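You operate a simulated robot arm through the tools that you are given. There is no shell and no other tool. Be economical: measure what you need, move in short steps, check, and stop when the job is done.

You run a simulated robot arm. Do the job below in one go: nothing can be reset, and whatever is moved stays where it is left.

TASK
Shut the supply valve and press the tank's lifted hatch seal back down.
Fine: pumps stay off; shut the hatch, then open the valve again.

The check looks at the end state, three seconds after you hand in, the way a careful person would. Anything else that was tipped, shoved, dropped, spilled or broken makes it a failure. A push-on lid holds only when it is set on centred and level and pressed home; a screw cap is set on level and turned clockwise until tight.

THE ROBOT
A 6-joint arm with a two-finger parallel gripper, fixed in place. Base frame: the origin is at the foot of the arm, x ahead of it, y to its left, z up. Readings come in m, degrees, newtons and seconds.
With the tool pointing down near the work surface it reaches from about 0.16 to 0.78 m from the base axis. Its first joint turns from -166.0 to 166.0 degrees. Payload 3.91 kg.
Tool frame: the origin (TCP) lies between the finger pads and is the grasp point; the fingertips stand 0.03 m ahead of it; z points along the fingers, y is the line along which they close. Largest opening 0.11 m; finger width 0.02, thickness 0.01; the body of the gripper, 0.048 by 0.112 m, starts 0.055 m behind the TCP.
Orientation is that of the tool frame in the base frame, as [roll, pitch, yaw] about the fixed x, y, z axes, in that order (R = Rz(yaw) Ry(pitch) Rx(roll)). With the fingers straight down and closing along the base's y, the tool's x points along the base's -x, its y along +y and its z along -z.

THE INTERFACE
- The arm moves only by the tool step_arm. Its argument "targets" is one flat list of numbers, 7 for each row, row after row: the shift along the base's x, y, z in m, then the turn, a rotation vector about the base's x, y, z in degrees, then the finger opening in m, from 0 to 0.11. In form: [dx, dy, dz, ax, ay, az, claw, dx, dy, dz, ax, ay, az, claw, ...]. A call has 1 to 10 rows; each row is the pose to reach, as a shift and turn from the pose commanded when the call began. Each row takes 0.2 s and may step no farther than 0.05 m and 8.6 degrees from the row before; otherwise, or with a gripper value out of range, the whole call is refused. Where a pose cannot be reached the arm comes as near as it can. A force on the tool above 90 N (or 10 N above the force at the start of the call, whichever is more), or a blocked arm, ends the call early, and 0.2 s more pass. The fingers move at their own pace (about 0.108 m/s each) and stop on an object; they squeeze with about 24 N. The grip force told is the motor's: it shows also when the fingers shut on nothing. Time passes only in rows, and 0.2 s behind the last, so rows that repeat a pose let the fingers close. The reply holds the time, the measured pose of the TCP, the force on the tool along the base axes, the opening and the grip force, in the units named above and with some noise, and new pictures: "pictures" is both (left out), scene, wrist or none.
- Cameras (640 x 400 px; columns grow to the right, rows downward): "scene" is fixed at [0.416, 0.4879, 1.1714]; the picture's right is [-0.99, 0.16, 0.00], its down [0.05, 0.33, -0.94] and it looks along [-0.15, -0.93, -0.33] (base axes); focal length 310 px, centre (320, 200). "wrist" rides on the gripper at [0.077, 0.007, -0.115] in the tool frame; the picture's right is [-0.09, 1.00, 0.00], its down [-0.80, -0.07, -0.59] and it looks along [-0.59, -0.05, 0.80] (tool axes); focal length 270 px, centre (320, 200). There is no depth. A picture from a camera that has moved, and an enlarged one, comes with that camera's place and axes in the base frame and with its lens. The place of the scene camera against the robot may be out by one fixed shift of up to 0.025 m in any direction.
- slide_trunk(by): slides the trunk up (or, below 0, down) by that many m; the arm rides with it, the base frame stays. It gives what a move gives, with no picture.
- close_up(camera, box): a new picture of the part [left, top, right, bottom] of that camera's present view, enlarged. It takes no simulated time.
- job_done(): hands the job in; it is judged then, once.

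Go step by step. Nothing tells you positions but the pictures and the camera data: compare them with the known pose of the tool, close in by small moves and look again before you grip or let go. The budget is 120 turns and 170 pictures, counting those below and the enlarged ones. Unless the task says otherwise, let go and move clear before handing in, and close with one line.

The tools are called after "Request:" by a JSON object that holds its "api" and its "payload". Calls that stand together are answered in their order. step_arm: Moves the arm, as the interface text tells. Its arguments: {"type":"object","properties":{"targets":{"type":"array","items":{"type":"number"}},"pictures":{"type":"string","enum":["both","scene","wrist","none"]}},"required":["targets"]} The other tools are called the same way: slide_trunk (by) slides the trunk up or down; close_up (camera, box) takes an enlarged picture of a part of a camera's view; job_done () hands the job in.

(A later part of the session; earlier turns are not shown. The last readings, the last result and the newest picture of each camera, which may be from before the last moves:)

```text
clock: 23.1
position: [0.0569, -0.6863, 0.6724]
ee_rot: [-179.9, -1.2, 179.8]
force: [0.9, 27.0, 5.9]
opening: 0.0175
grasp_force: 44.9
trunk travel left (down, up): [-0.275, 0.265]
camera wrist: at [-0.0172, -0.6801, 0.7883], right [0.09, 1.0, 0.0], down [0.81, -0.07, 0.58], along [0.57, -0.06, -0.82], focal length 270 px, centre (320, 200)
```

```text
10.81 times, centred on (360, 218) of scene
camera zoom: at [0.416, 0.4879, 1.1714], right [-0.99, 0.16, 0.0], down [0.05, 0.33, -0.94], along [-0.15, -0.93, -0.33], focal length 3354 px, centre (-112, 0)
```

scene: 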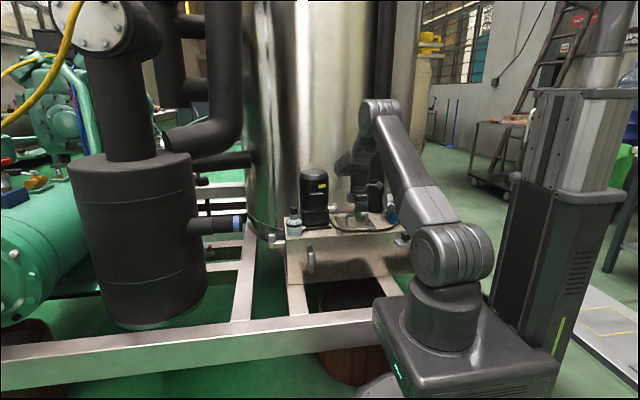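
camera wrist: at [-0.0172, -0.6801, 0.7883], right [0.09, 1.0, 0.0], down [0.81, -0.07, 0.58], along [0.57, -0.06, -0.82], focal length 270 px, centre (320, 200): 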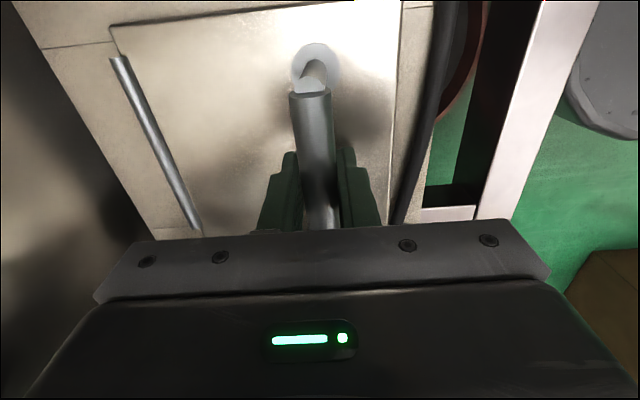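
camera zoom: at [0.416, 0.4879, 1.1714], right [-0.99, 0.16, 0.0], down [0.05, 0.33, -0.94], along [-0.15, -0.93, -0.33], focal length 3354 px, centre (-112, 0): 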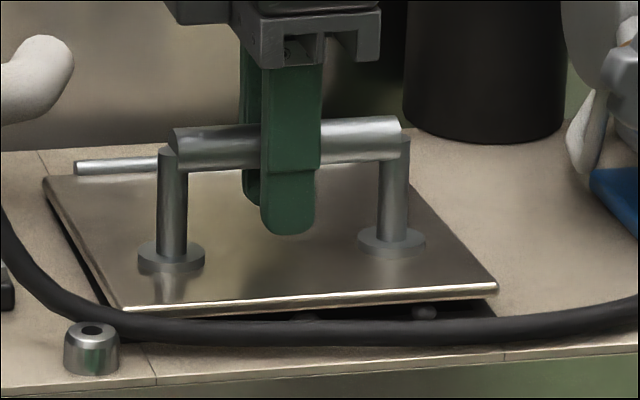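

I have the handle. I'll lift the hatch about 24° around its rear hinge to look underneath.

Request:
{"api": "step_arm", "payload": {"targets": [0, -0.004, 0.0075, 0, 0, 0, 0, 0, -0.009, 0.015, 0, 0, 0, 0, 0, -0.014, 0.022, 0, 0, 0, 0, 0, -0.02, 0.0287, 0, 0, 0, 0, 0, -0.026, 0.035, 0, 0, 0, 0, 0, -0.033, 0.0407, 0, 0, 0, 0], "pictures": "both"}}

Request:
{"api": "close_up", "payload": {"camera": "scene", "box": [335, 195, 385, 237]}}

```text
clock: 24.5
position: [0.0569, -0.7224, 0.714]
ee_rot: [-179.6, -1.2, 179.7]
force: [2.4, 7.0, 2.8]
opening: 0.0176
grasp_force: 44.8
trunk travel left (down, up): [-0.275, 0.265]
camera wrist: at [-0.0173, -0.7155, 0.8297], right [0.09, 1.0, -0.01], down [0.81, -0.07, 0.58], along [0.57, -0.06, -0.82], focal length 270 px, centre (320, 200)
```

scene: 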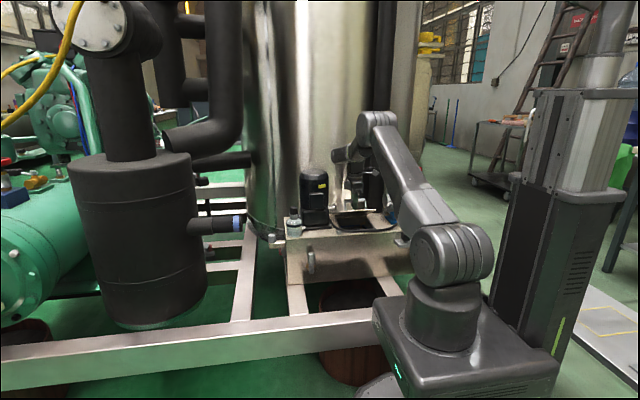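
wrist: 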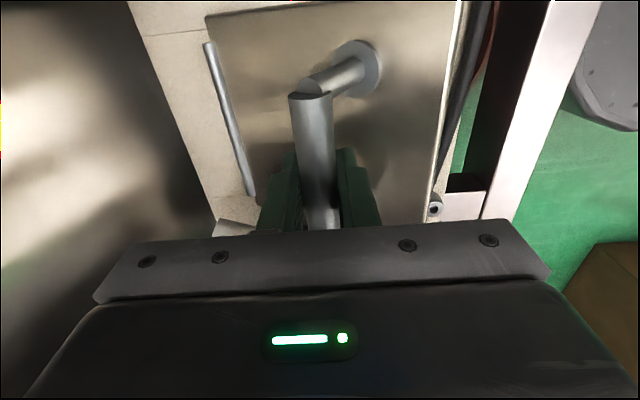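

```text
9.52 times, centred on (360, 216) of scene
camera zoom: at [0.416, 0.4879, 1.1714], right [-0.99, 0.16, 0.0], down [0.05, 0.33, -0.94], along [-0.15, -0.93, -0.33], focal length 2954 px, centre (-61, 48)
```

zoom: 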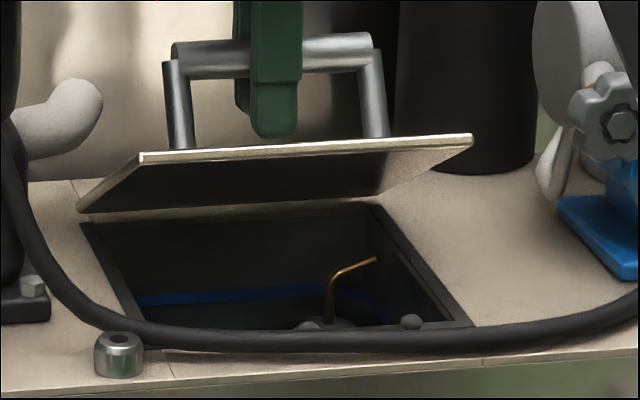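

With the hatch up I can see the opening, a bent copper rod inside, and a loose dark lump sitting on the front rim. I'll check whether the hatch stays up by itself by slightly easing the grip.

Request:
{"api": "step_arm", "payload": {"targets": [0, 0, 0, 0, 0, 0, 0.03, 0, 0, 0, 0, 0, 0, 0.03, 0, 0, 0, 0, 0, 0, 0.03], "pictures": "none"}}

Request:
{"api": "close_up", "payload": {"camera": "scene", "box": [335, 195, 385, 237]}}

Request:
{"api": "close_up", "payload": {"camera": "scene", "box": [358, 220, 386, 237]}}

```text
clock: 25.3
position: [0.0568, -0.7217, 0.7142]
ee_rot: [-179.6, -1.3, 179.7]
force: [-0.1, -0.1, -0.6]
opening: 0.0301
grasp_force: 0.0
trunk travel left (down, up): [-0.275, 0.265]
```

```text
9.52 times, centred on (360, 216) of scene
camera zoom: at [0.416, 0.4879, 1.1714], right [-0.99, 0.16, 0.0], down [0.05, 0.33, -0.94], along [-0.15, -0.93, -0.33], focal length 2954 px, centre (-61, 48)
```

zoom: 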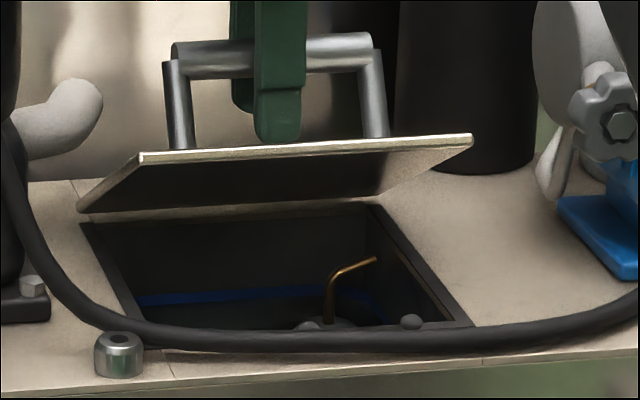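

```text
16.00 times, centred on (372, 228) of scene
camera zoom: at [0.416, 0.4879, 1.1714], right [-0.99, 0.16, 0.0], down [0.05, 0.33, -0.94], along [-0.15, -0.93, -0.33], focal length 4963 px, centre (-512, -256)
```

zoom: 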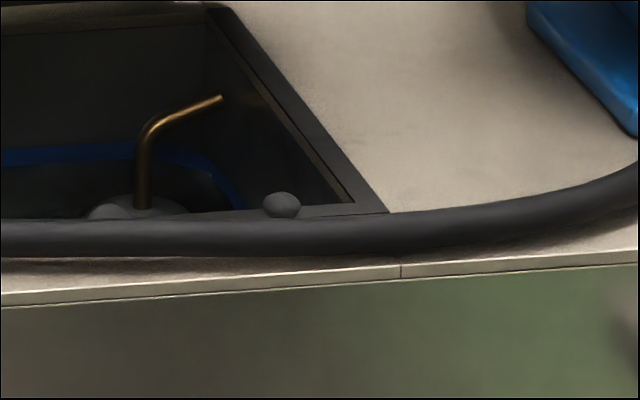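

The hatch stays where it's put. I'll leave the handle and move the wrist camera over the front rim to inspect the lump.

Request:
{"api": "step_arm", "payload": {"targets": [0, 0, 0, 0, 0, 0, 0.05, 0, 0, 0.035, 0, 0, 0, 0.05, 0, 0, 0.065, 0, 0, 0, 0.05, -0.02, 0.035, 0.065, 0, 0, 0, 0.05, -0.047, 0.07, 0.055, 0, 0, 0, 0.05, -0.047, 0.08, 0.04, 0, 0, 0, 0.05, -0.047, 0.08, 0.04, 0, 0, 0, 0.05], "pictures": "wrist"}}

Request:
{"api": "close_up", "payload": {"camera": "wrist", "box": [240, 60, 400, 160]}}

```text
clock: 26.9
position: [0.0108, -0.6419, 0.7542]
ee_rot: [-179.7, -1.2, 179.7]
force: [-0.1, -0.1, 0.0]
opening: 0.05
grasp_force: 0.1
trunk travel left (down, up): [-0.275, 0.265]
camera wrist: at [-0.0638, -0.636, 0.8699], right [0.09, 1.0, -0.01], down [0.81, -0.07, 0.58], along [0.57, -0.06, -0.82], focal length 270 px, centre (320, 200)
```

wrist: 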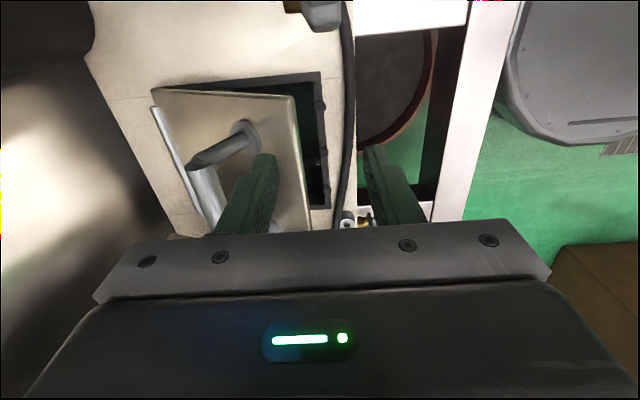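

```text
4.00 times, centred on (320, 110) of wrist
camera zoom: at [-0.0638, -0.636, 0.8699], right [0.09, 1.0, -0.01], down [0.81, -0.07, 0.58], along [0.57, -0.06, -0.82], focal length 1081 px, centre (320, 560)
```

zoom: 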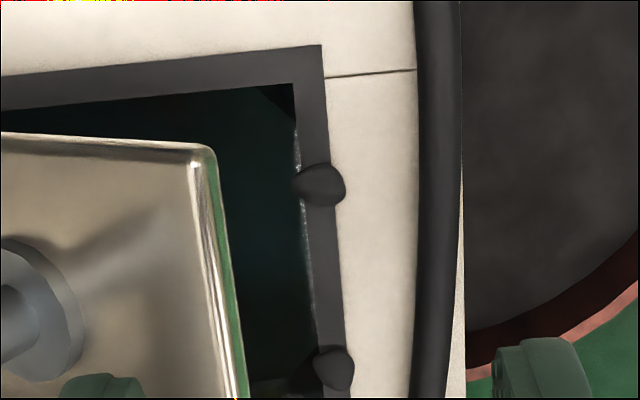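

Two loose stones sit on the seal rim, at about (0.007, -0.645) and (0.054, -0.645), and they hold the hatch up. I'll open the hatch further so I can reach them safely, starting by re-gripping the handle.

Request:
{"api": "step_arm", "payload": {"targets": [0, 0, 0.03, 0, 0, 0, 0.05, 0.02, -0.035, 0.035, 0, 0, 0, 0.05, 0.04, -0.07, 0.03, 0, 0, 0, 0.05, 0.046, -0.08, -0.01, 0, 0, 0, 0.05, 0.046, -0.08, -0.04, 0, 0, 0, 0.05, 0.046, -0.08, -0.04, 0, 0, 0, 0, 0.046, -0.08, -0.04, 0, 0, 0, 0], "pictures": "wrist"}}

```text
clock: 28.5
position: [0.0544, -0.7234, 0.7141]
ee_rot: [-179.7, -1.2, 179.8]
force: [0.1, 1.6, 0.6]
opening: 0.0176
grasp_force: 45.0
trunk travel left (down, up): [-0.275, 0.265]
camera wrist: at [-0.0188, -0.7167, 0.8299], right [0.09, 1.0, -0.01], down [0.81, -0.07, 0.58], along [0.57, -0.06, -0.82], focal length 270 px, centre (320, 200)
```

wrist: 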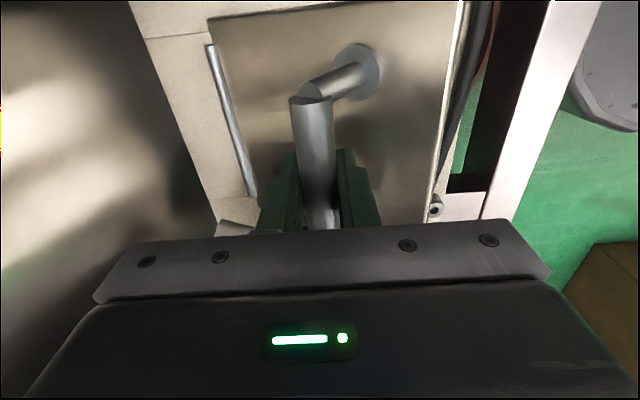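

Request:
{"api": "step_arm", "payload": {"targets": [0, -0.0104, 0.0075, 0, 0, 0, 0, 0, -0.0223, 0.0144, 0, 0, 0, 0, 0, -0.0348, 0.02, 0, 0, 0, 0, 0, -0.0478, 0.0242, 0, 0, 0, 0, 0, -0.0478, 0.0242, 0, 0, 0, 0], "pictures": "both"}}

```text
clock: 29.7
position: [0.056, -0.7706, 0.7381]
ee_rot: [-179.7, -1.1, 179.7]
force: [0.3, 2.9, -0.3]
opening: 0.0177
grasp_force: 44.7
trunk travel left (down, up): [-0.275, 0.265]
camera wrist: at [-0.0189, -0.7639, 0.8534], right [0.09, 1.0, -0.01], down [0.81, -0.07, 0.58], along [0.57, -0.06, -0.82], focal length 270 px, centre (320, 200)
```

scene: 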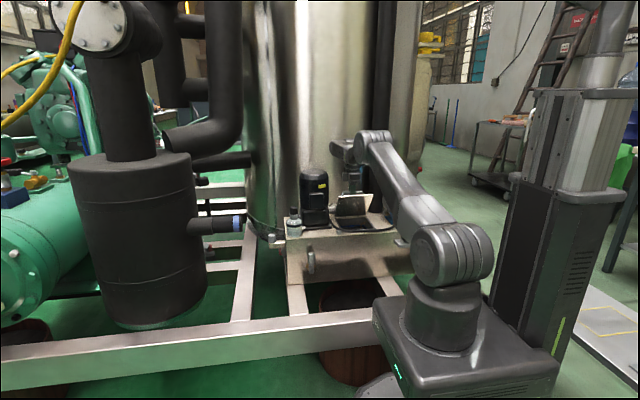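
wrist: 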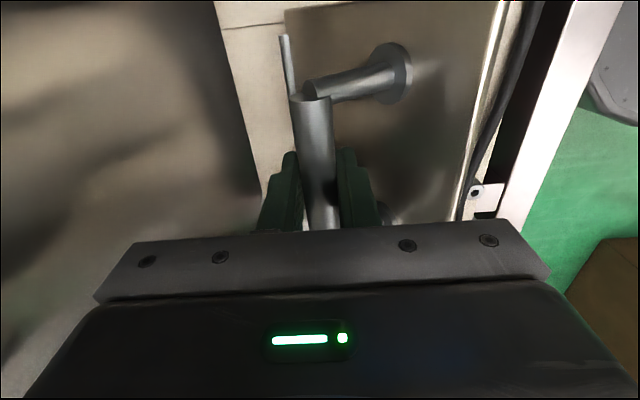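

The hatch is open about 55°. I'll release the handle, back up, and move forward while starting to yaw the tool so it can pinch along x.

Request:
{"api": "step_arm", "payload": {"targets": [0, 0, 0, 0, 0, 0, 0.05, 0, 0, 0.03, 0, 0, 0, 0.05, 0, 0, 0.075, 0, 0, 0, 0.05, -0.01, 0.04, 0.09, 0, 0, 0, 0.05, -0.02, 0.085, 0.09, 0, 0, -6, 0.05, -0.03, 0.13, 0.09, 0, 0, -14, 0.05, -0.04, 0.16, 0.09, 0, 0, -22, 0.05, -0.045, 0.17, 0.09, 0, 0, -30, 0.05, -0.045, 0.17, 0.09, 0, 0, -38, 0.05, -0.045, 0.17, 0.09, 0, 0, -46, 0.05], "pictures": "scene"}}

Request:
{"api": "step_arm", "payload": {"targets": [0, 0, 0, 0, 0, -8, 0.05, 0, 0, 0, 0, 0, -16, 0.05, 0, 0, 0, 0, 0, -24, 0.05, 0, 0, 0, 0, 0, -32, 0.05, 0, 0, 0, 0, 0, -40, 0.05, 0, 0, 0, 0, 0, -44, 0.05, 0, 0, 0, 0, 0, -44, 0.05], "pictures": "wrist"}}

```text
clock: 31.9
position: [0.0104, -0.5994, 0.829]
ee_rot: [-179.8, -1.3, 133.6]
force: [-0.6, -0.3, 1.1]
opening: 0.0501
grasp_force: 0.1
trunk travel left (down, up): [-0.275, 0.265]
```

scene: 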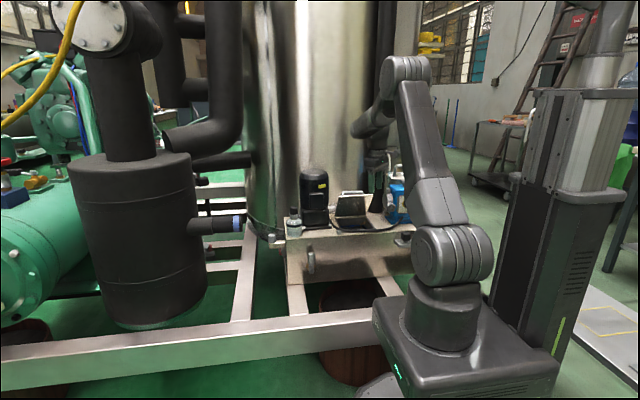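

```text
clock: 33.5
position: [0.0108, -0.6, 0.8276]
ee_rot: [-179.7, -1.2, 89.6]
force: [0.6, -0.3, 0.5]
opening: 0.0501
grasp_force: 0.1
trunk travel left (down, up): [-0.275, 0.265]
camera wrist: at [0.0188, -0.5265, 0.9433], right [1.0, -0.09, -0.01], down [-0.07, -0.81, 0.58], along [-0.06, -0.57, -0.82], focal length 270 px, centre (320, 200)
```

wrist: 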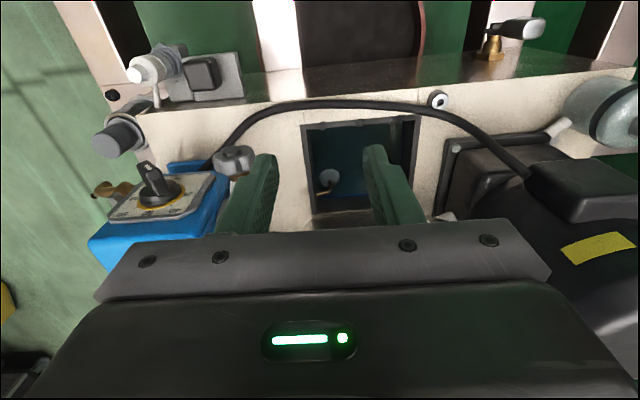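

Request:
{"api": "close_up", "payload": {"camera": "wrist", "box": [280, 90, 440, 190]}}

```text
4.00 times, centred on (360, 140) of wrist
camera zoom: at [0.0188, -0.5265, 0.9433], right [1.0, -0.09, -0.01], down [-0.07, -0.81, 0.58], along [-0.06, -0.57, -0.82], focal length 1081 px, centre (160, 440)
```

zoom: 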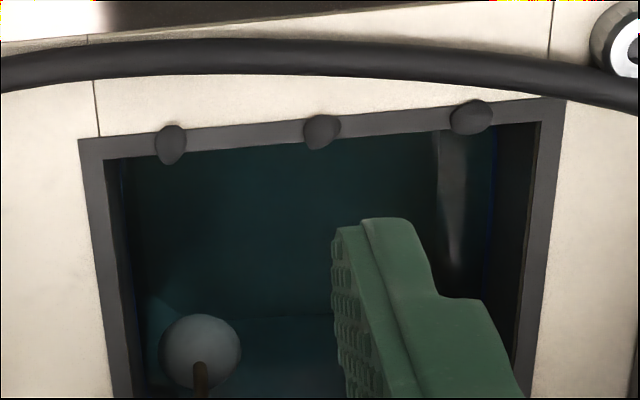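

There are three dark bumps, evenly spaced along the front seal strip (x ≈ 0.008, 0.055, 0.10 at y ≈ -0.644). They could be loose stones or lifted spots of the seal, so I'll take a nearer look above the middle one.

Request:
{"api": "step_arm", "payload": {"targets": [0.015, -0.01, -0.035, 0, 0, 0, 0.05, 0.03, -0.02, -0.07, 0, 0, 0, 0.04, 0.044, -0.032, -0.1, 0, 0, 0, 0.04, 0.044, -0.044, -0.13, 0, 0, 0, 0.04, 0.044, -0.044, -0.15, 0, 0, 0, 0.04, 0.044, -0.044, -0.15, 0, 0, 0, 0.04], "pictures": "wrist"}}

Request:
{"api": "close_up", "payload": {"camera": "wrist", "box": [220, 60, 440, 200]}}

Request:
{"api": "close_up", "payload": {"camera": "scene", "box": [330, 185, 390, 240]}}

```text
clock: 34.9
position: [0.0563, -0.6437, 0.6777]
ee_rot: [-179.7, -1.1, 89.7]
force: [0.0, -0.3, -0.2]
opening: 0.0402
grasp_force: 0.1
trunk travel left (down, up): [-0.275, 0.265]
camera wrist: at [0.0634, -0.5705, 0.7929], right [1.0, -0.09, -0.01], down [-0.07, -0.81, 0.58], along [-0.06, -0.57, -0.82], focal length 270 px, centre (320, 200)
```

wrist: 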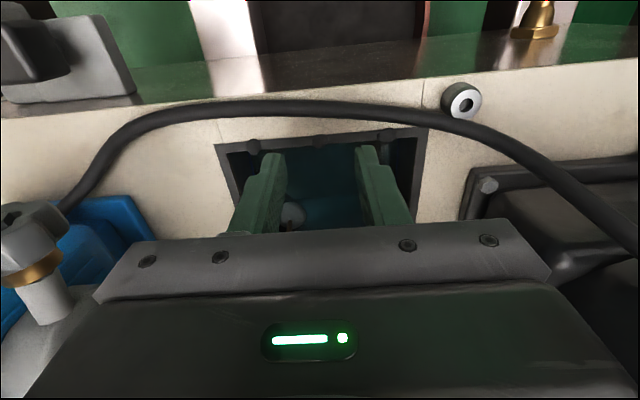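

```text
2.86 times, centred on (330, 130) of wrist
camera zoom: at [0.0634, -0.5705, 0.7929], right [1.0, -0.09, -0.01], down [-0.07, -0.81, 0.58], along [-0.06, -0.57, -0.82], focal length 772 px, centre (291, 400)
```

zoom: 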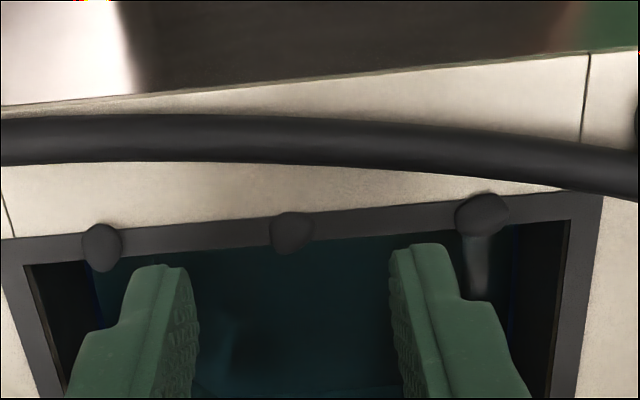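

```text
7.27 times, centred on (360, 212) of scene
camera zoom: at [0.416, 0.4879, 1.1714], right [-0.99, 0.16, 0.0], down [0.05, 0.33, -0.94], along [-0.15, -0.93, -0.33], focal length 2256 px, centre (29, 109)
```

zoom: 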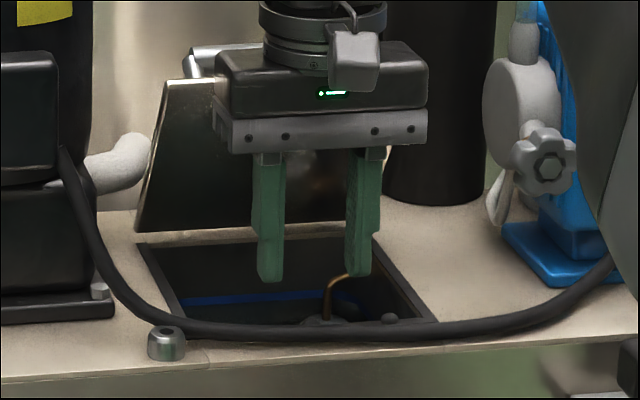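

I'll straddle the middle bump with the fingers and descend carefully to pinch it and test whether it's loose.

Request:
{"api": "step_arm", "payload": {"targets": [-0.001, 0, -0.02, 0, 0, 0, 0.04, -0.001, 0, -0.033, 0, 0, 0, 0.04, -0.001, 0, -0.033, 0, 0, 0, 0.04], "pictures": "none"}}

Request:
{"api": "close_up", "payload": {"camera": "wrist", "box": [220, 60, 440, 200]}}

Request:
{"api": "close_up", "payload": {"camera": "scene", "box": [340, 205, 385, 237]}}

```text
clock: 35.7
position: [0.0542, -0.6448, 0.6461]
ee_rot: [-179.7, -1.3, 89.8]
force: [0.0, 3.3, 6.0]
opening: 0.0402
grasp_force: 0.0
trunk travel left (down, up): [-0.275, 0.265]
```

```text
2.86 times, centred on (330, 130) of wrist
camera zoom: at [0.0617, -0.5708, 0.7612], right [1.0, -0.09, -0.01], down [-0.07, -0.81, 0.58], along [-0.06, -0.58, -0.82], focal length 772 px, centre (291, 400)
```

zoom: 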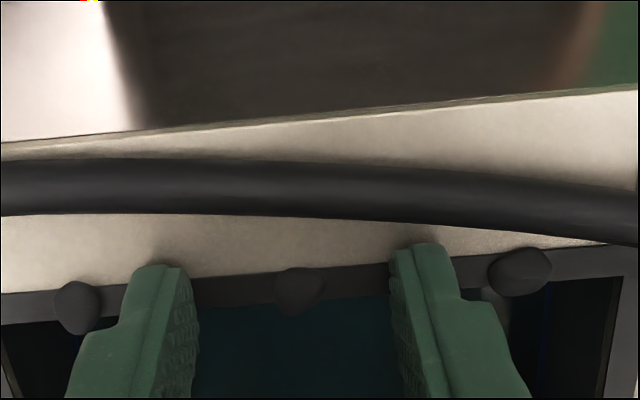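

```text
12.50 times, centred on (362, 221) of scene
camera zoom: at [0.416, 0.4879, 1.1714], right [-0.99, 0.16, 0.0], down [0.05, 0.33, -0.94], along [-0.15, -0.93, -0.33], focal length 3878 px, centre (-211, -62)
```

zoom: 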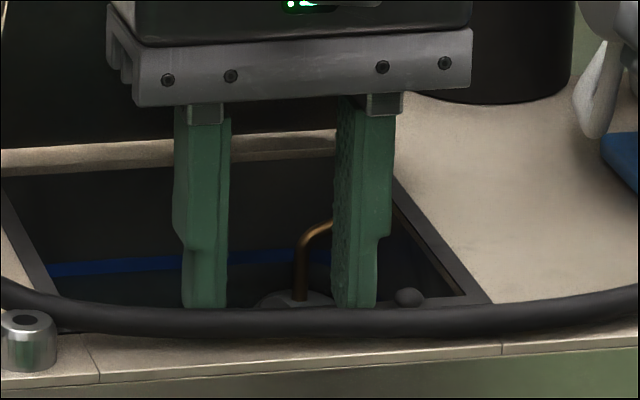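

Request:
{"api": "step_arm", "payload": {"targets": [0, 0, 0.001, 0, 0, 0, 0.0, 0, 0, 0.001, 0, 0, 0, 0.0, 0, 0, 0.001, 0, 0, 0, 0.0], "pictures": "none"}}

Request:
{"api": "close_up", "payload": {"camera": "wrist", "box": [220, 60, 440, 200]}}

```text
clock: 36.5
position: [0.0529, -0.645, 0.6456]
ee_rot: [-179.7, -1.2, 89.7]
force: [0.1, -0.4, 0.6]
opening: 0.0
grasp_force: 23.9
trunk travel left (down, up): [-0.275, 0.265]
```

```text
2.86 times, centred on (330, 130) of wrist
camera zoom: at [0.0618, -0.571, 0.7614], right [1.0, -0.09, -0.01], down [-0.07, -0.81, 0.58], along [-0.06, -0.57, -0.82], focal length 772 px, centre (291, 400)
```

zoom: 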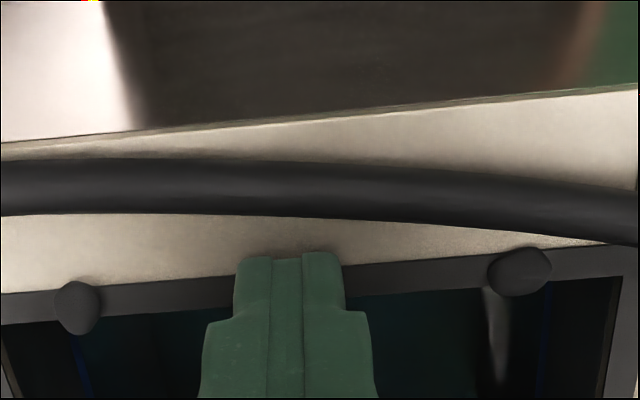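

The fingers closed above the bump, so it sits lower than the tips. I'll reopen and go down about 8 mm more before pinching.

Request:
{"api": "step_arm", "payload": {"targets": [0.001, 0, 0.001, 0, 0, 0, 0.03, 0.001, 0, 0.001, 0, 0, 0, 0.03, 0.001, 0, -0.004, 0, 0, 0, 0.03, 0.001, 0, -0.008, 0, 0, 0, 0.03, 0.001, 0, -0.008, 0, 0, 0, 0.03], "pictures": "none"}}

Request:
{"api": "close_up", "payload": {"camera": "wrist", "box": [220, 60, 440, 200]}}

```text
clock: 37.7
position: [0.0554, -0.6434, 0.6452]
ee_rot: [-179.8, -0.4, 89.7]
force: [1.0, 6.1, 60.9]
opening: 0.0306
grasp_force: 0.1
trunk travel left (down, up): [-0.275, 0.265]
```

```text
2.86 times, centred on (330, 130) of wrist
camera zoom: at [0.0631, -0.5691, 0.76], right [1.0, -0.09, 0.0], down [-0.07, -0.81, 0.59], along [-0.06, -0.59, -0.81], focal length 772 px, centre (291, 400)
```

zoom: 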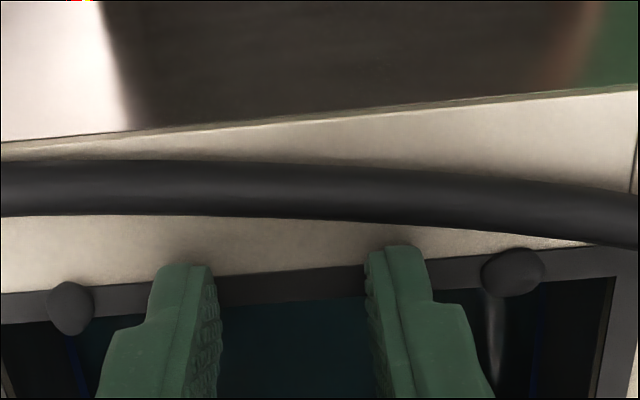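

The fingers rest on the rim and the middle bump is no longer visible. I'll lift off and look for where it went.

Request:
{"api": "step_arm", "payload": {"targets": [0, 0, 0.03, 0, 0, 0, 0.03, 0, 0, 0.06, 0, 0, 0, 0.03, 0, 0, 0.09, 0, 0, 0, 0.03, 0, 0.03, 0.11, 0, 0, 0, 0.03, 0, 0.03, 0.11, 0, 0, 0, 0.03], "pictures": "wrist"}}

Request:
{"api": "close_up", "payload": {"camera": "wrist", "box": [200, 80, 440, 220]}}

Request:
{"api": "close_up", "payload": {"camera": "scene", "box": [330, 195, 390, 240]}}

```text
clock: 38.9
position: [0.0559, -0.613, 0.7491]
ee_rot: [-179.7, -1.2, 89.8]
force: [0.3, -0.2, 1.2]
opening: 0.0303
grasp_force: 0.1
trunk travel left (down, up): [-0.275, 0.265]
camera wrist: at [0.0643, -0.5403, 0.8643], right [1.0, -0.09, -0.01], down [-0.07, -0.81, 0.58], along [-0.06, -0.57, -0.82], focal length 270 px, centre (320, 200)
```

wrist: 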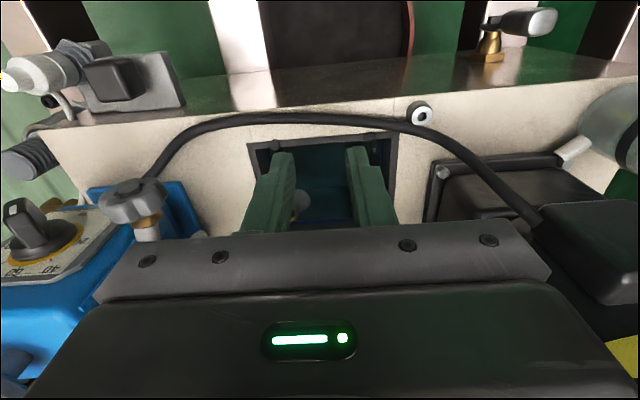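

```text
2.67 times, centred on (320, 150) of wrist
camera zoom: at [0.0643, -0.5403, 0.8643], right [1.0, -0.09, -0.01], down [-0.07, -0.81, 0.58], along [-0.06, -0.57, -0.82], focal length 721 px, centre (320, 333)
```

zoom: 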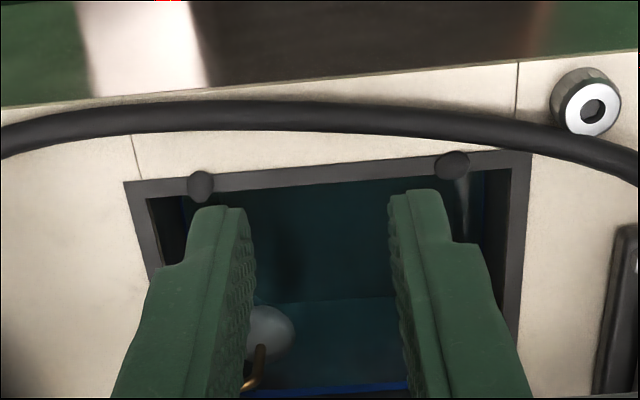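

```text
8.89 times, centred on (360, 218) of scene
camera zoom: at [0.416, 0.4879, 1.1714], right [-0.99, 0.16, 0.0], down [0.05, 0.33, -0.94], along [-0.15, -0.93, -0.33], focal length 2757 px, centre (-36, 44)
```

zoom: 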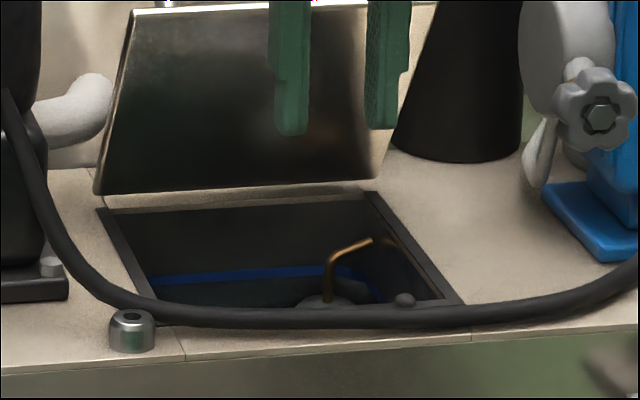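

Request:
{"api": "close_up", "payload": {"camera": "wrist", "box": [260, 125, 400, 205]}}

Request:
{"api": "close_up", "payload": {"camera": "scene", "box": [340, 218, 385, 240]}}

```text
4.57 times, centred on (330, 165) of wrist
camera zoom: at [0.0643, -0.5403, 0.8643], right [1.0, -0.09, -0.01], down [-0.07, -0.81, 0.58], along [-0.06, -0.57, -0.82], focal length 1236 px, centre (274, 360)
```

zoom: 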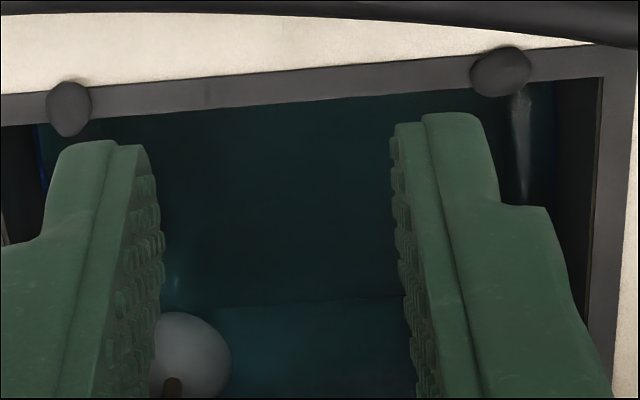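

```text
14.22 times, centred on (362, 229) of scene
camera zoom: at [0.416, 0.4879, 1.1714], right [-0.99, 0.16, 0.0], down [0.05, 0.33, -0.94], along [-0.15, -0.93, -0.33], focal length 4412 px, centre (-284, -212)
```

zoom: 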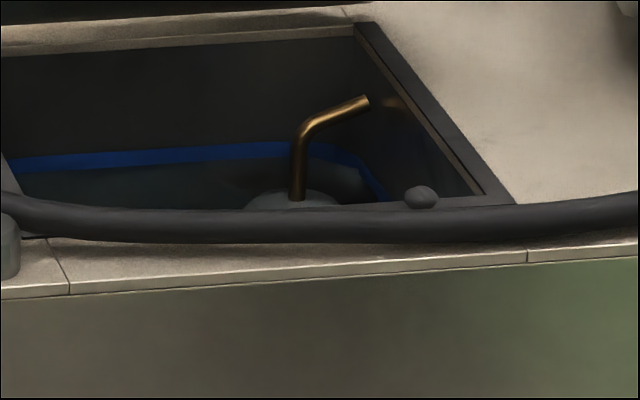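

The seal strip is now smooth at the middle, so these bumps look like lifted spots of the seal that press flush. I'll test this on the -x bump with closed fingertips, pushing gently straight down.

Request:
{"api": "step_arm", "payload": {"targets": [-0.02, -0.01, -0.02, 0, 0, 0, 0.0, -0.04, -0.025, -0.05, 0, 0, 0, 0, -0.0472, -0.03, -0.085, 0, 0, 0, 0, -0.0472, -0.03, -0.098, 0, 0, 0, 0, -0.0472, -0.03, -0.098, 0, 0, 0, 0], "pictures": "wrist"}}

Request:
{"api": "close_up", "payload": {"camera": "wrist", "box": [240, 90, 460, 220]}}

Request:
{"api": "close_up", "payload": {"camera": "scene", "box": [345, 205, 390, 237]}}

```text
clock: 40.1
position: [0.0063, -0.6446, 0.6497]
ee_rot: [-179.6, -1.2, 89.8]
force: [0.1, 0.1, -0.5]
opening: 0.0
grasp_force: 24.2
trunk travel left (down, up): [-0.275, 0.265]
camera wrist: at [0.0149, -0.5712, 0.7645], right [1.0, -0.09, -0.01], down [-0.07, -0.81, 0.58], along [-0.06, -0.57, -0.82], focal length 270 px, centre (320, 200)
```

wrist: 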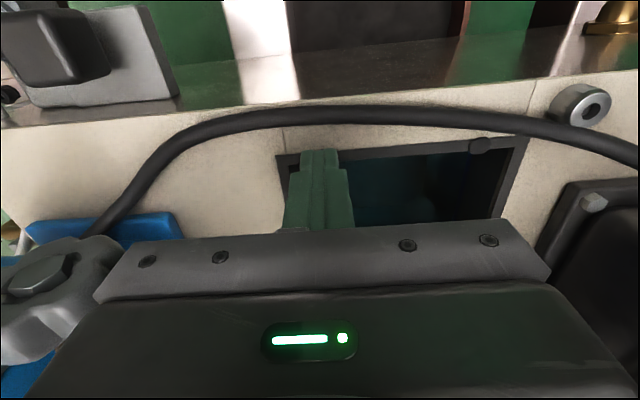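

```text
2.91 times, centred on (350, 155) of wrist
camera zoom: at [0.0149, -0.5712, 0.7645], right [1.0, -0.09, -0.01], down [-0.07, -0.81, 0.58], along [-0.06, -0.57, -0.82], focal length 786 px, centre (233, 331)
```

zoom: 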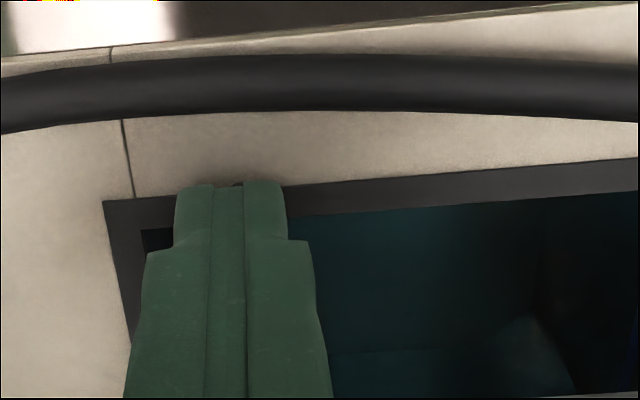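

```text
12.50 times, centred on (368, 221) of scene
camera zoom: at [0.416, 0.4879, 1.1714], right [-0.99, 0.16, 0.0], down [0.05, 0.33, -0.94], along [-0.15, -0.93, -0.33], focal length 3878 px, centre (-274, -62)
```

zoom: 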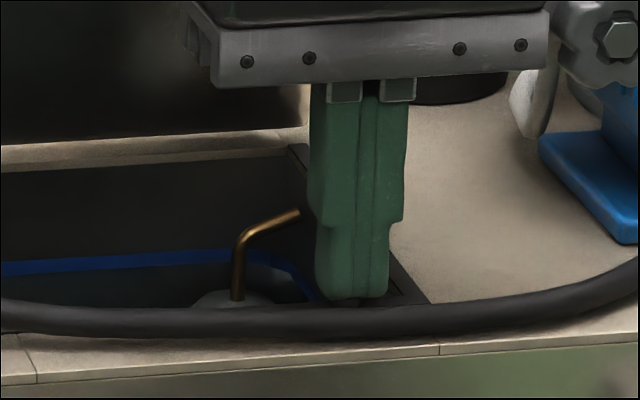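

The bump is right beneath the fingertips. I'll press in small steps.

Request:
{"api": "step_arm", "payload": {"targets": [0.001, 0, -0.002, 0, 0, 0, 0, 0.001, 0, -0.004, 0, 0, 0, 0, 0.001, 0, -0.006, 0, 0, 0, 0], "pictures": "none"}}

Request:
{"api": "close_up", "payload": {"camera": "scene", "box": [355, 218, 385, 237]}}

```text
clock: 40.9
position: [0.008, -0.6438, 0.6454]
ee_rot: [-179.7, -1.1, 89.7]
force: [-0.5, 3.1, 14.3]
opening: 0.0002
grasp_force: 24.1
trunk travel left (down, up): [-0.275, 0.265]
```

```text
16.00 times, centred on (370, 228) of scene
camera zoom: at [0.416, 0.4879, 1.1714], right [-0.99, 0.16, 0.0], down [0.05, 0.33, -0.94], along [-0.15, -0.93, -0.33], focal length 4963 px, centre (-480, -240)
```

zoom: 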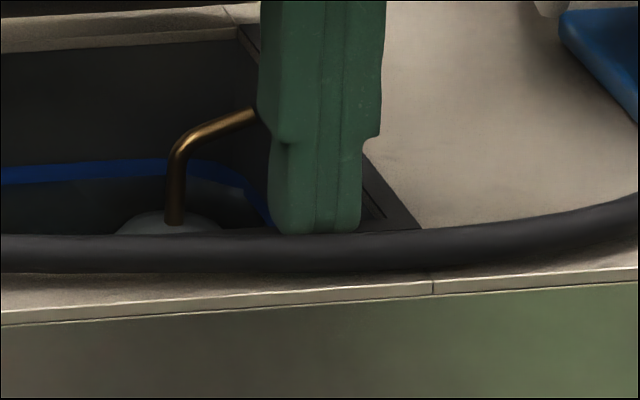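

The tip reached rim level with little force, so the bump should be flush. I'll push slightly more for certainty, then lift and look.

Request:
{"api": "step_arm", "payload": {"targets": [0, 0, -0.003, 0, 0, 0, 0, 0, 0, -0.003, 0, 0, 0, 0, 0, 0, 0.03, 0, 0, 0, 0, 0.02, 0.005, 0.06, 0, 0, 0, 0, 0.045, 0.005, 0.06, 0, 0, 0, 0, 0.045, 0.005, 0.06, 0, 0, 0, 0], "pictures": "wrist"}}

Request:
{"api": "close_up", "payload": {"camera": "wrist", "box": [220, 80, 440, 200]}}

Request:
{"api": "close_up", "payload": {"camera": "scene", "box": [345, 205, 390, 237]}}

```text
clock: 42.3
position: [0.0553, -0.6367, 0.705]
ee_rot: [-179.7, -1.3, 89.6]
force: [-1.2, 0.1, 0.4]
opening: 0.0
grasp_force: 23.3
trunk travel left (down, up): [-0.275, 0.265]
camera wrist: at [0.0622, -0.5643, 0.8206], right [1.0, -0.09, -0.01], down [-0.07, -0.81, 0.58], along [-0.06, -0.57, -0.82], focal length 270 px, centre (320, 200)
```

wrist: 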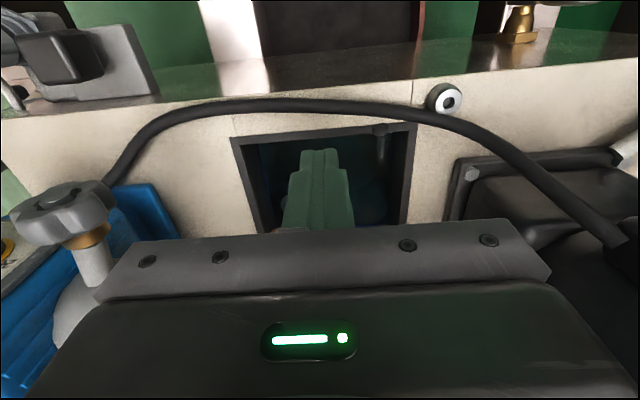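

```text
2.91 times, centred on (330, 140) of wrist
camera zoom: at [0.0622, -0.5643, 0.8206], right [1.0, -0.09, -0.01], down [-0.07, -0.81, 0.58], along [-0.06, -0.57, -0.82], focal length 786 px, centre (291, 374)
```

zoom: 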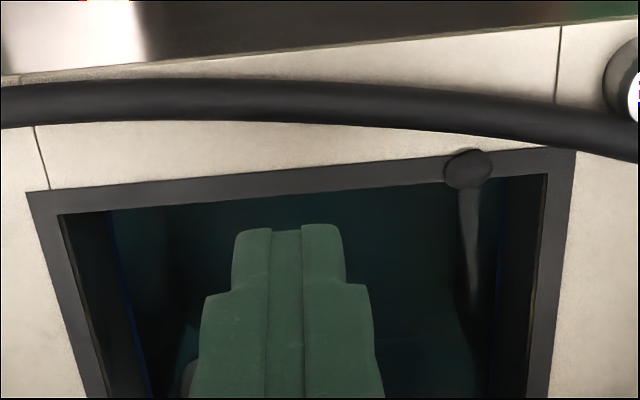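

```text
12.50 times, centred on (368, 221) of scene
camera zoom: at [0.416, 0.4879, 1.1714], right [-0.99, 0.16, 0.0], down [0.05, 0.33, -0.94], along [-0.15, -0.93, -0.33], focal length 3878 px, centre (-274, -62)
```

zoom: 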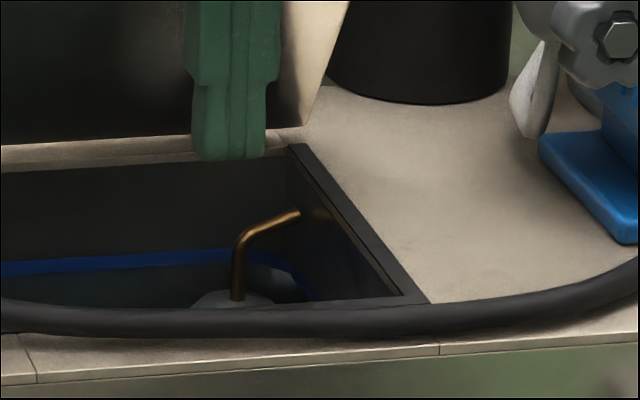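

The second bump is flush too. The last one is at x ≈ 0.10, so I'll go above it and press it the same way.

Request:
{"api": "step_arm", "payload": {"targets": [0.025, -0.004, 0, 0, 0, 0, 0, 0.045, -0.007, -0.02, 0, 0, 0, 0, 0.045, -0.007, -0.05, 0, 0, 0, 0, 0.045, -0.007, -0.055, 0, 0, 0, 0, 0.045, -0.007, -0.058, 0, 0, 0, 0, 0.045, -0.007, -0.061, 0, 0, 0, 0, 0.045, -0.007, -0.063, 0, 0, 0, 0], "pictures": "wrist"}}

```text
clock: 43.9
position: [0.099, -0.6446, 0.6457]
ee_rot: [-179.8, -0.9, 89.9]
force: [-0.4, 7.2, 28.0]
opening: 0.0002
grasp_force: 24.3
trunk travel left (down, up): [-0.275, 0.265]
camera wrist: at [0.1068, -0.5715, 0.7607], right [1.0, -0.09, -0.01], down [-0.07, -0.81, 0.58], along [-0.06, -0.58, -0.81], focal length 270 px, centre (320, 200)
```

wrist: 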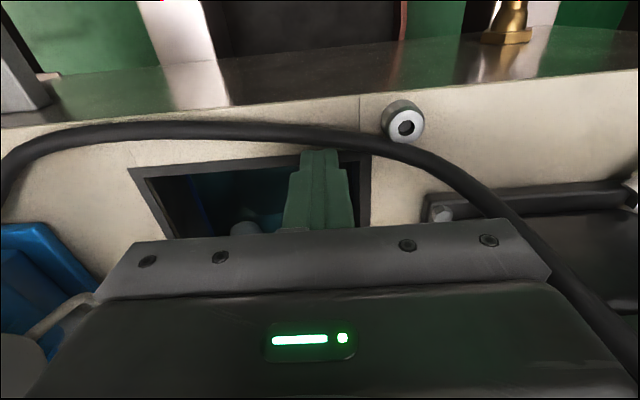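

Request:
{"api": "step_arm", "payload": {"targets": [0, 0, 0.03, 0, 0, 0, 0, 0, 0, 0.07, 0, 0, 0, 0, -0.03, 0.02, 0.1, 0, 0, 0, 0, -0.045, 0.04, 0.13, 0, 0, 0, 0, -0.045, 0.06, 0.16, 0, 0, 0, 0, -0.045, 0.06, 0.16, 0, 0, 0, 0], "pictures": "both"}}

Request:
{"api": "close_up", "payload": {"camera": "wrist", "box": [240, 80, 420, 220]}}

Request:
{"api": "close_up", "payload": {"camera": "scene", "box": [325, 190, 390, 240]}}

```text
clock: 45.3
position: [0.0535, -0.5862, 0.8009]
ee_rot: [-179.8, -1.2, 89.8]
force: [-0.4, -0.2, -0.3]
opening: 0.0001
grasp_force: 24.2
trunk travel left (down, up): [-0.275, 0.265]
camera wrist: at [0.0612, -0.5123, 0.9159], right [1.0, -0.09, -0.01], down [-0.07, -0.81, 0.58], along [-0.06, -0.57, -0.82], focal length 270 px, centre (320, 200)
```

scene: 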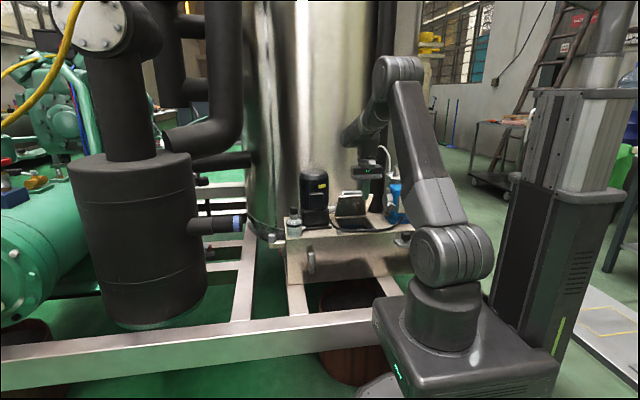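
wrist: 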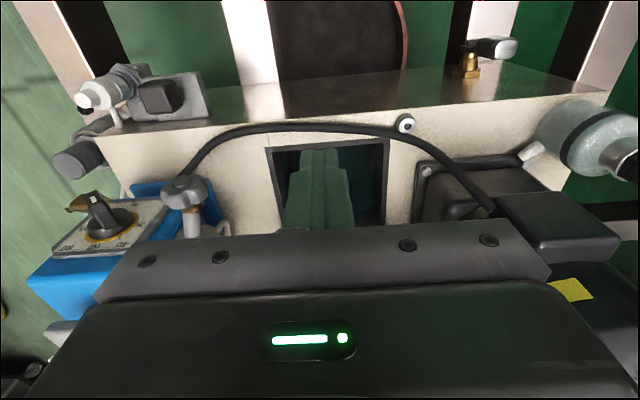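

```text
2.86 times, centred on (330, 150) of wrist
camera zoom: at [0.0612, -0.5123, 0.9159], right [1.0, -0.09, -0.01], down [-0.07, -0.81, 0.58], along [-0.06, -0.57, -0.82], focal length 772 px, centre (291, 343)
```

zoom: 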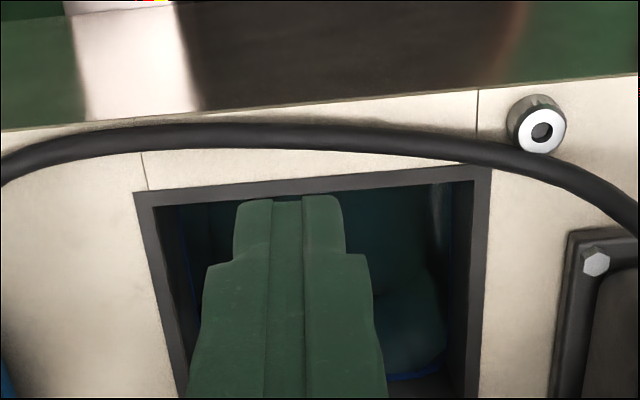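

```text
8.00 times, centred on (358, 215) of scene
camera zoom: at [0.416, 0.4879, 1.1714], right [-0.99, 0.16, 0.0], down [0.05, 0.33, -0.94], along [-0.15, -0.93, -0.33], focal length 2482 px, centre (20, 80)
```

zoom: 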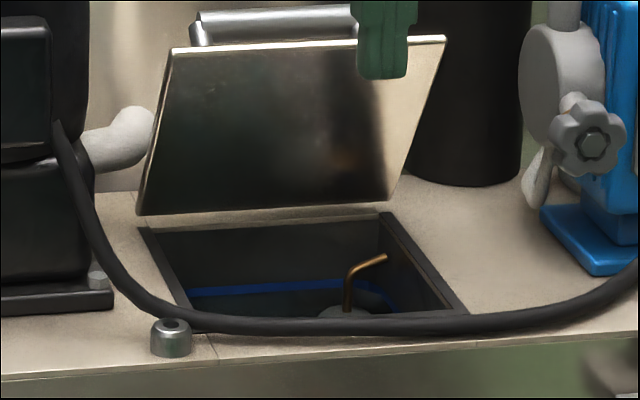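

All three spots are flush and the seal frame is clean. I'll turn the tool back and return to the handle to close the hatch.

Request:
{"api": "step_arm", "payload": {"targets": [0, 0, 0.02, 0, 0, 8.5, 0, 0, 0, 0.03, 0, 0, 17, 0.03, 0, 0, 0.03, 0, 0, 25.5, 0.05, 0, 0, 0.03, 0, 0, 34, 0.05, 0, 0, 0.03, 0, 0, 42.5, 0.05, 0, -0.02, 0.03, 0, 0, 51, 0.05, 0, -0.04, 0.03, 0, 0, 59.5, 0.05, 0, -0.06, 0.03, 0, 0, 68, 0.05, 0, -0.08, 0.03, 0, 0, 76.5, 0.05, 0.002, -0.1, 0.03, 0, 0, 85, 0.05], "pictures": "none"}}

Request:
{"api": "step_arm", "payload": {"targets": [0, -0.04, 0, 0, 0, 5, 0.05, 0, -0.084, 0, 0, 0, 5, 0.05, 0, -0.084, -0.04, 0, 0, 5, 0.05, 0, -0.084, -0.04, 0, 0, 5, 0.05], "pictures": "wrist"}}

```text
clock: 47.5
position: [0.0552, -0.6847, 0.8307]
ee_rot: [-179.8, -1.2, 174.9]
force: [0.2, -0.1, 0.1]
opening: 0.05
grasp_force: 0.1
trunk travel left (down, up): [-0.275, 0.265]
```

```text
clock: 48.5
position: [0.056, -0.7701, 0.79]
ee_rot: [-179.8, -1.2, 179.8]
force: [0.6, -0.5, -0.3]
opening: 0.0501
grasp_force: 0.0
trunk travel left (down, up): [-0.275, 0.265]
camera wrist: at [-0.0177, -0.7635, 0.9058], right [0.09, 1.0, -0.01], down [0.81, -0.07, 0.58], along [0.57, -0.06, -0.82], focal length 270 px, centre (320, 200)
```

wrist: 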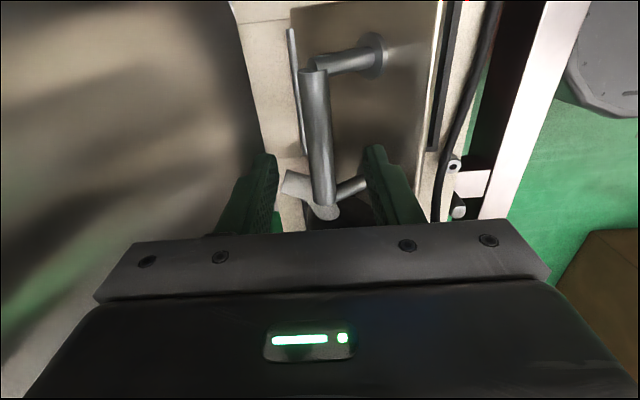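

Request:
{"api": "step_arm", "payload": {"targets": [0, 0, -0.03, 0, 0, 0, 0.05, 0, 0, -0.052, 0, 0, 0, 0.05, 0, 0, -0.052, 0, 0, 0, 0.05, 0, 0, -0.052, 0, 0, 0, 0.0, 0, 0, -0.052, 0, 0, 0, 0, 0, 0, -0.052, 0, 0, 0, 0], "pictures": "wrist"}}

```text
clock: 49.9
position: [0.057, -0.7711, 0.7375]
ee_rot: [-179.8, -1.3, 179.9]
force: [0.2, 0.4, -1.5]
opening: 0.0176
grasp_force: 45.1
trunk travel left (down, up): [-0.275, 0.265]
camera wrist: at [-0.0178, -0.7644, 0.8537], right [0.09, 1.0, -0.01], down [0.81, -0.07, 0.58], along [0.57, -0.06, -0.82], focal length 270 px, centre (320, 200)
```

wrist: 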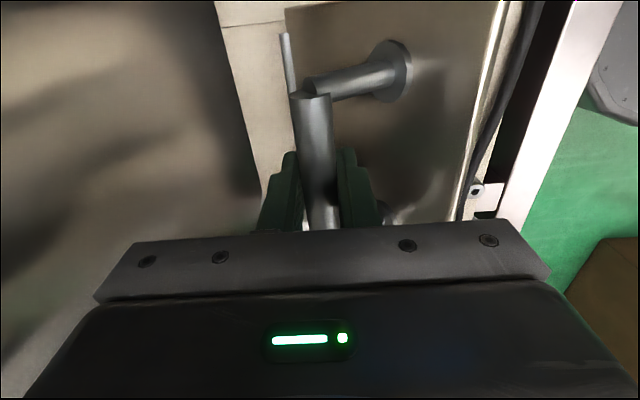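

I'll swing the hatch down along its arc, stopping just before closed.

Request:
{"api": "step_arm", "payload": {"targets": [0, 0.0129, -0.0035, 0, 0, 0, 0, 0, 0.0254, -0.009, 0, 0, 0, 0, 0, 0.0373, -0.0159, 0, 0, 0, 0, 0, 0.0484, -0.0239, 0, 0, 0, 0, 0, 0.0585, -0.0331, 0, 0, 0, 0, 0, 0.0677, -0.0432, 0, 0, 0, 0, 0, 0.0757, -0.0543, 0, 0, 0, 0, 0, 0.0815, -0.0641, 0, 0, 0, 0, 0, 0.0815, -0.0641, 0, 0, 0, 0], "pictures": "wrist"}}

Request:
{"api": "close_up", "payload": {"camera": "scene", "box": [330, 195, 390, 240]}}

```text
clock: 51.9
position: [0.0559, -0.6875, 0.673]
ee_rot: [-179.7, -1.3, 179.7]
force: [1.1, -2.5, -0.3]
opening: 0.0176
grasp_force: 45.4
trunk travel left (down, up): [-0.275, 0.265]
camera wrist: at [-0.018, -0.6817, 0.7893], right [0.09, 1.0, -0.01], down [0.81, -0.07, 0.58], along [0.57, -0.06, -0.82], focal length 270 px, centre (320, 200)
```

wrist: 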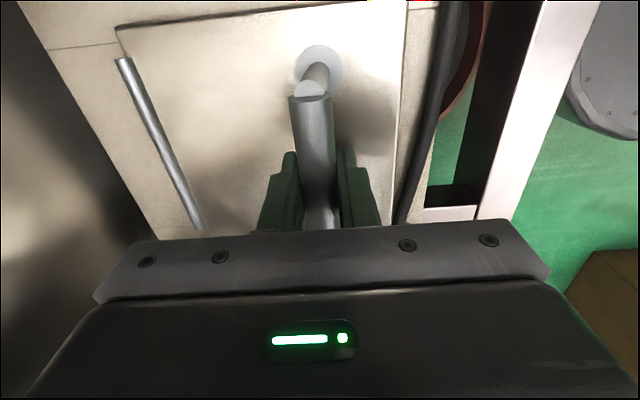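

```text
8.89 times, centred on (360, 218) of scene
camera zoom: at [0.416, 0.4879, 1.1714], right [-0.99, 0.16, 0.0], down [0.05, 0.33, -0.94], along [-0.15, -0.93, -0.33], focal length 2757 px, centre (-36, 44)
```

zoom: 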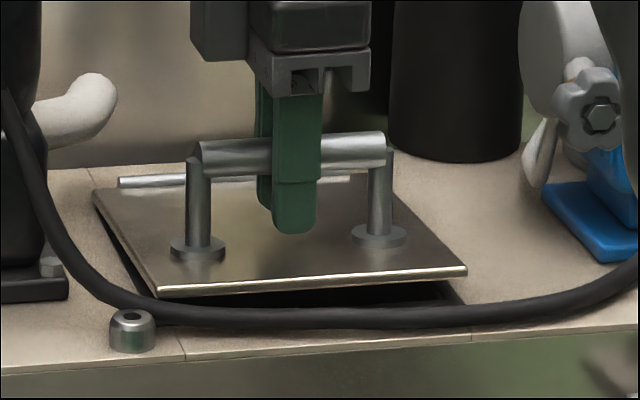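

It's nearly closed. I'll continue the arc a few degrees until it seats.

Request:
{"api": "step_arm", "payload": {"targets": [0, 0.0016, -0.0031, 0, 0, 0, 0, 0, 0.0031, -0.0062, 0, 0, 0, 0, 0, 0.0045, -0.0093, 0, 0, 0, 0, 0, 0.0055, -0.0118, 0, 0, 0, 0], "pictures": "none"}}

Request:
{"api": "close_up", "payload": {"camera": "scene", "box": [330, 195, 390, 240]}}

```text
clock: 52.9
position: [0.0557, -0.6837, 0.6644]
ee_rot: [-179.4, -1.2, 179.7]
force: [5.4, -9.2, 17.6]
opening: 0.0176
grasp_force: 45.0
trunk travel left (down, up): [-0.275, 0.265]
```

```text
8.89 times, centred on (360, 218) of scene
camera zoom: at [0.416, 0.4879, 1.1714], right [-0.99, 0.16, 0.0], down [0.05, 0.33, -0.94], along [-0.15, -0.93, -0.33], focal length 2757 px, centre (-36, 44)
```

zoom: 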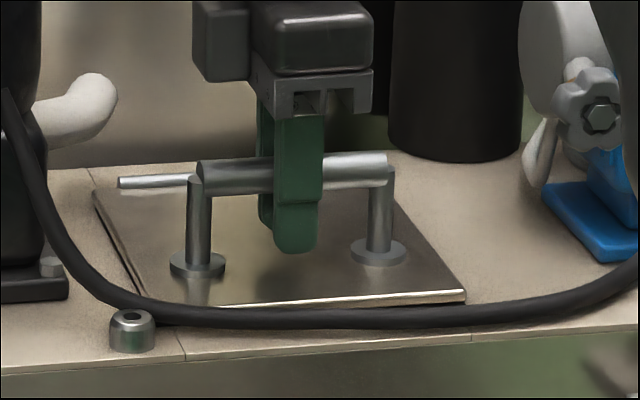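

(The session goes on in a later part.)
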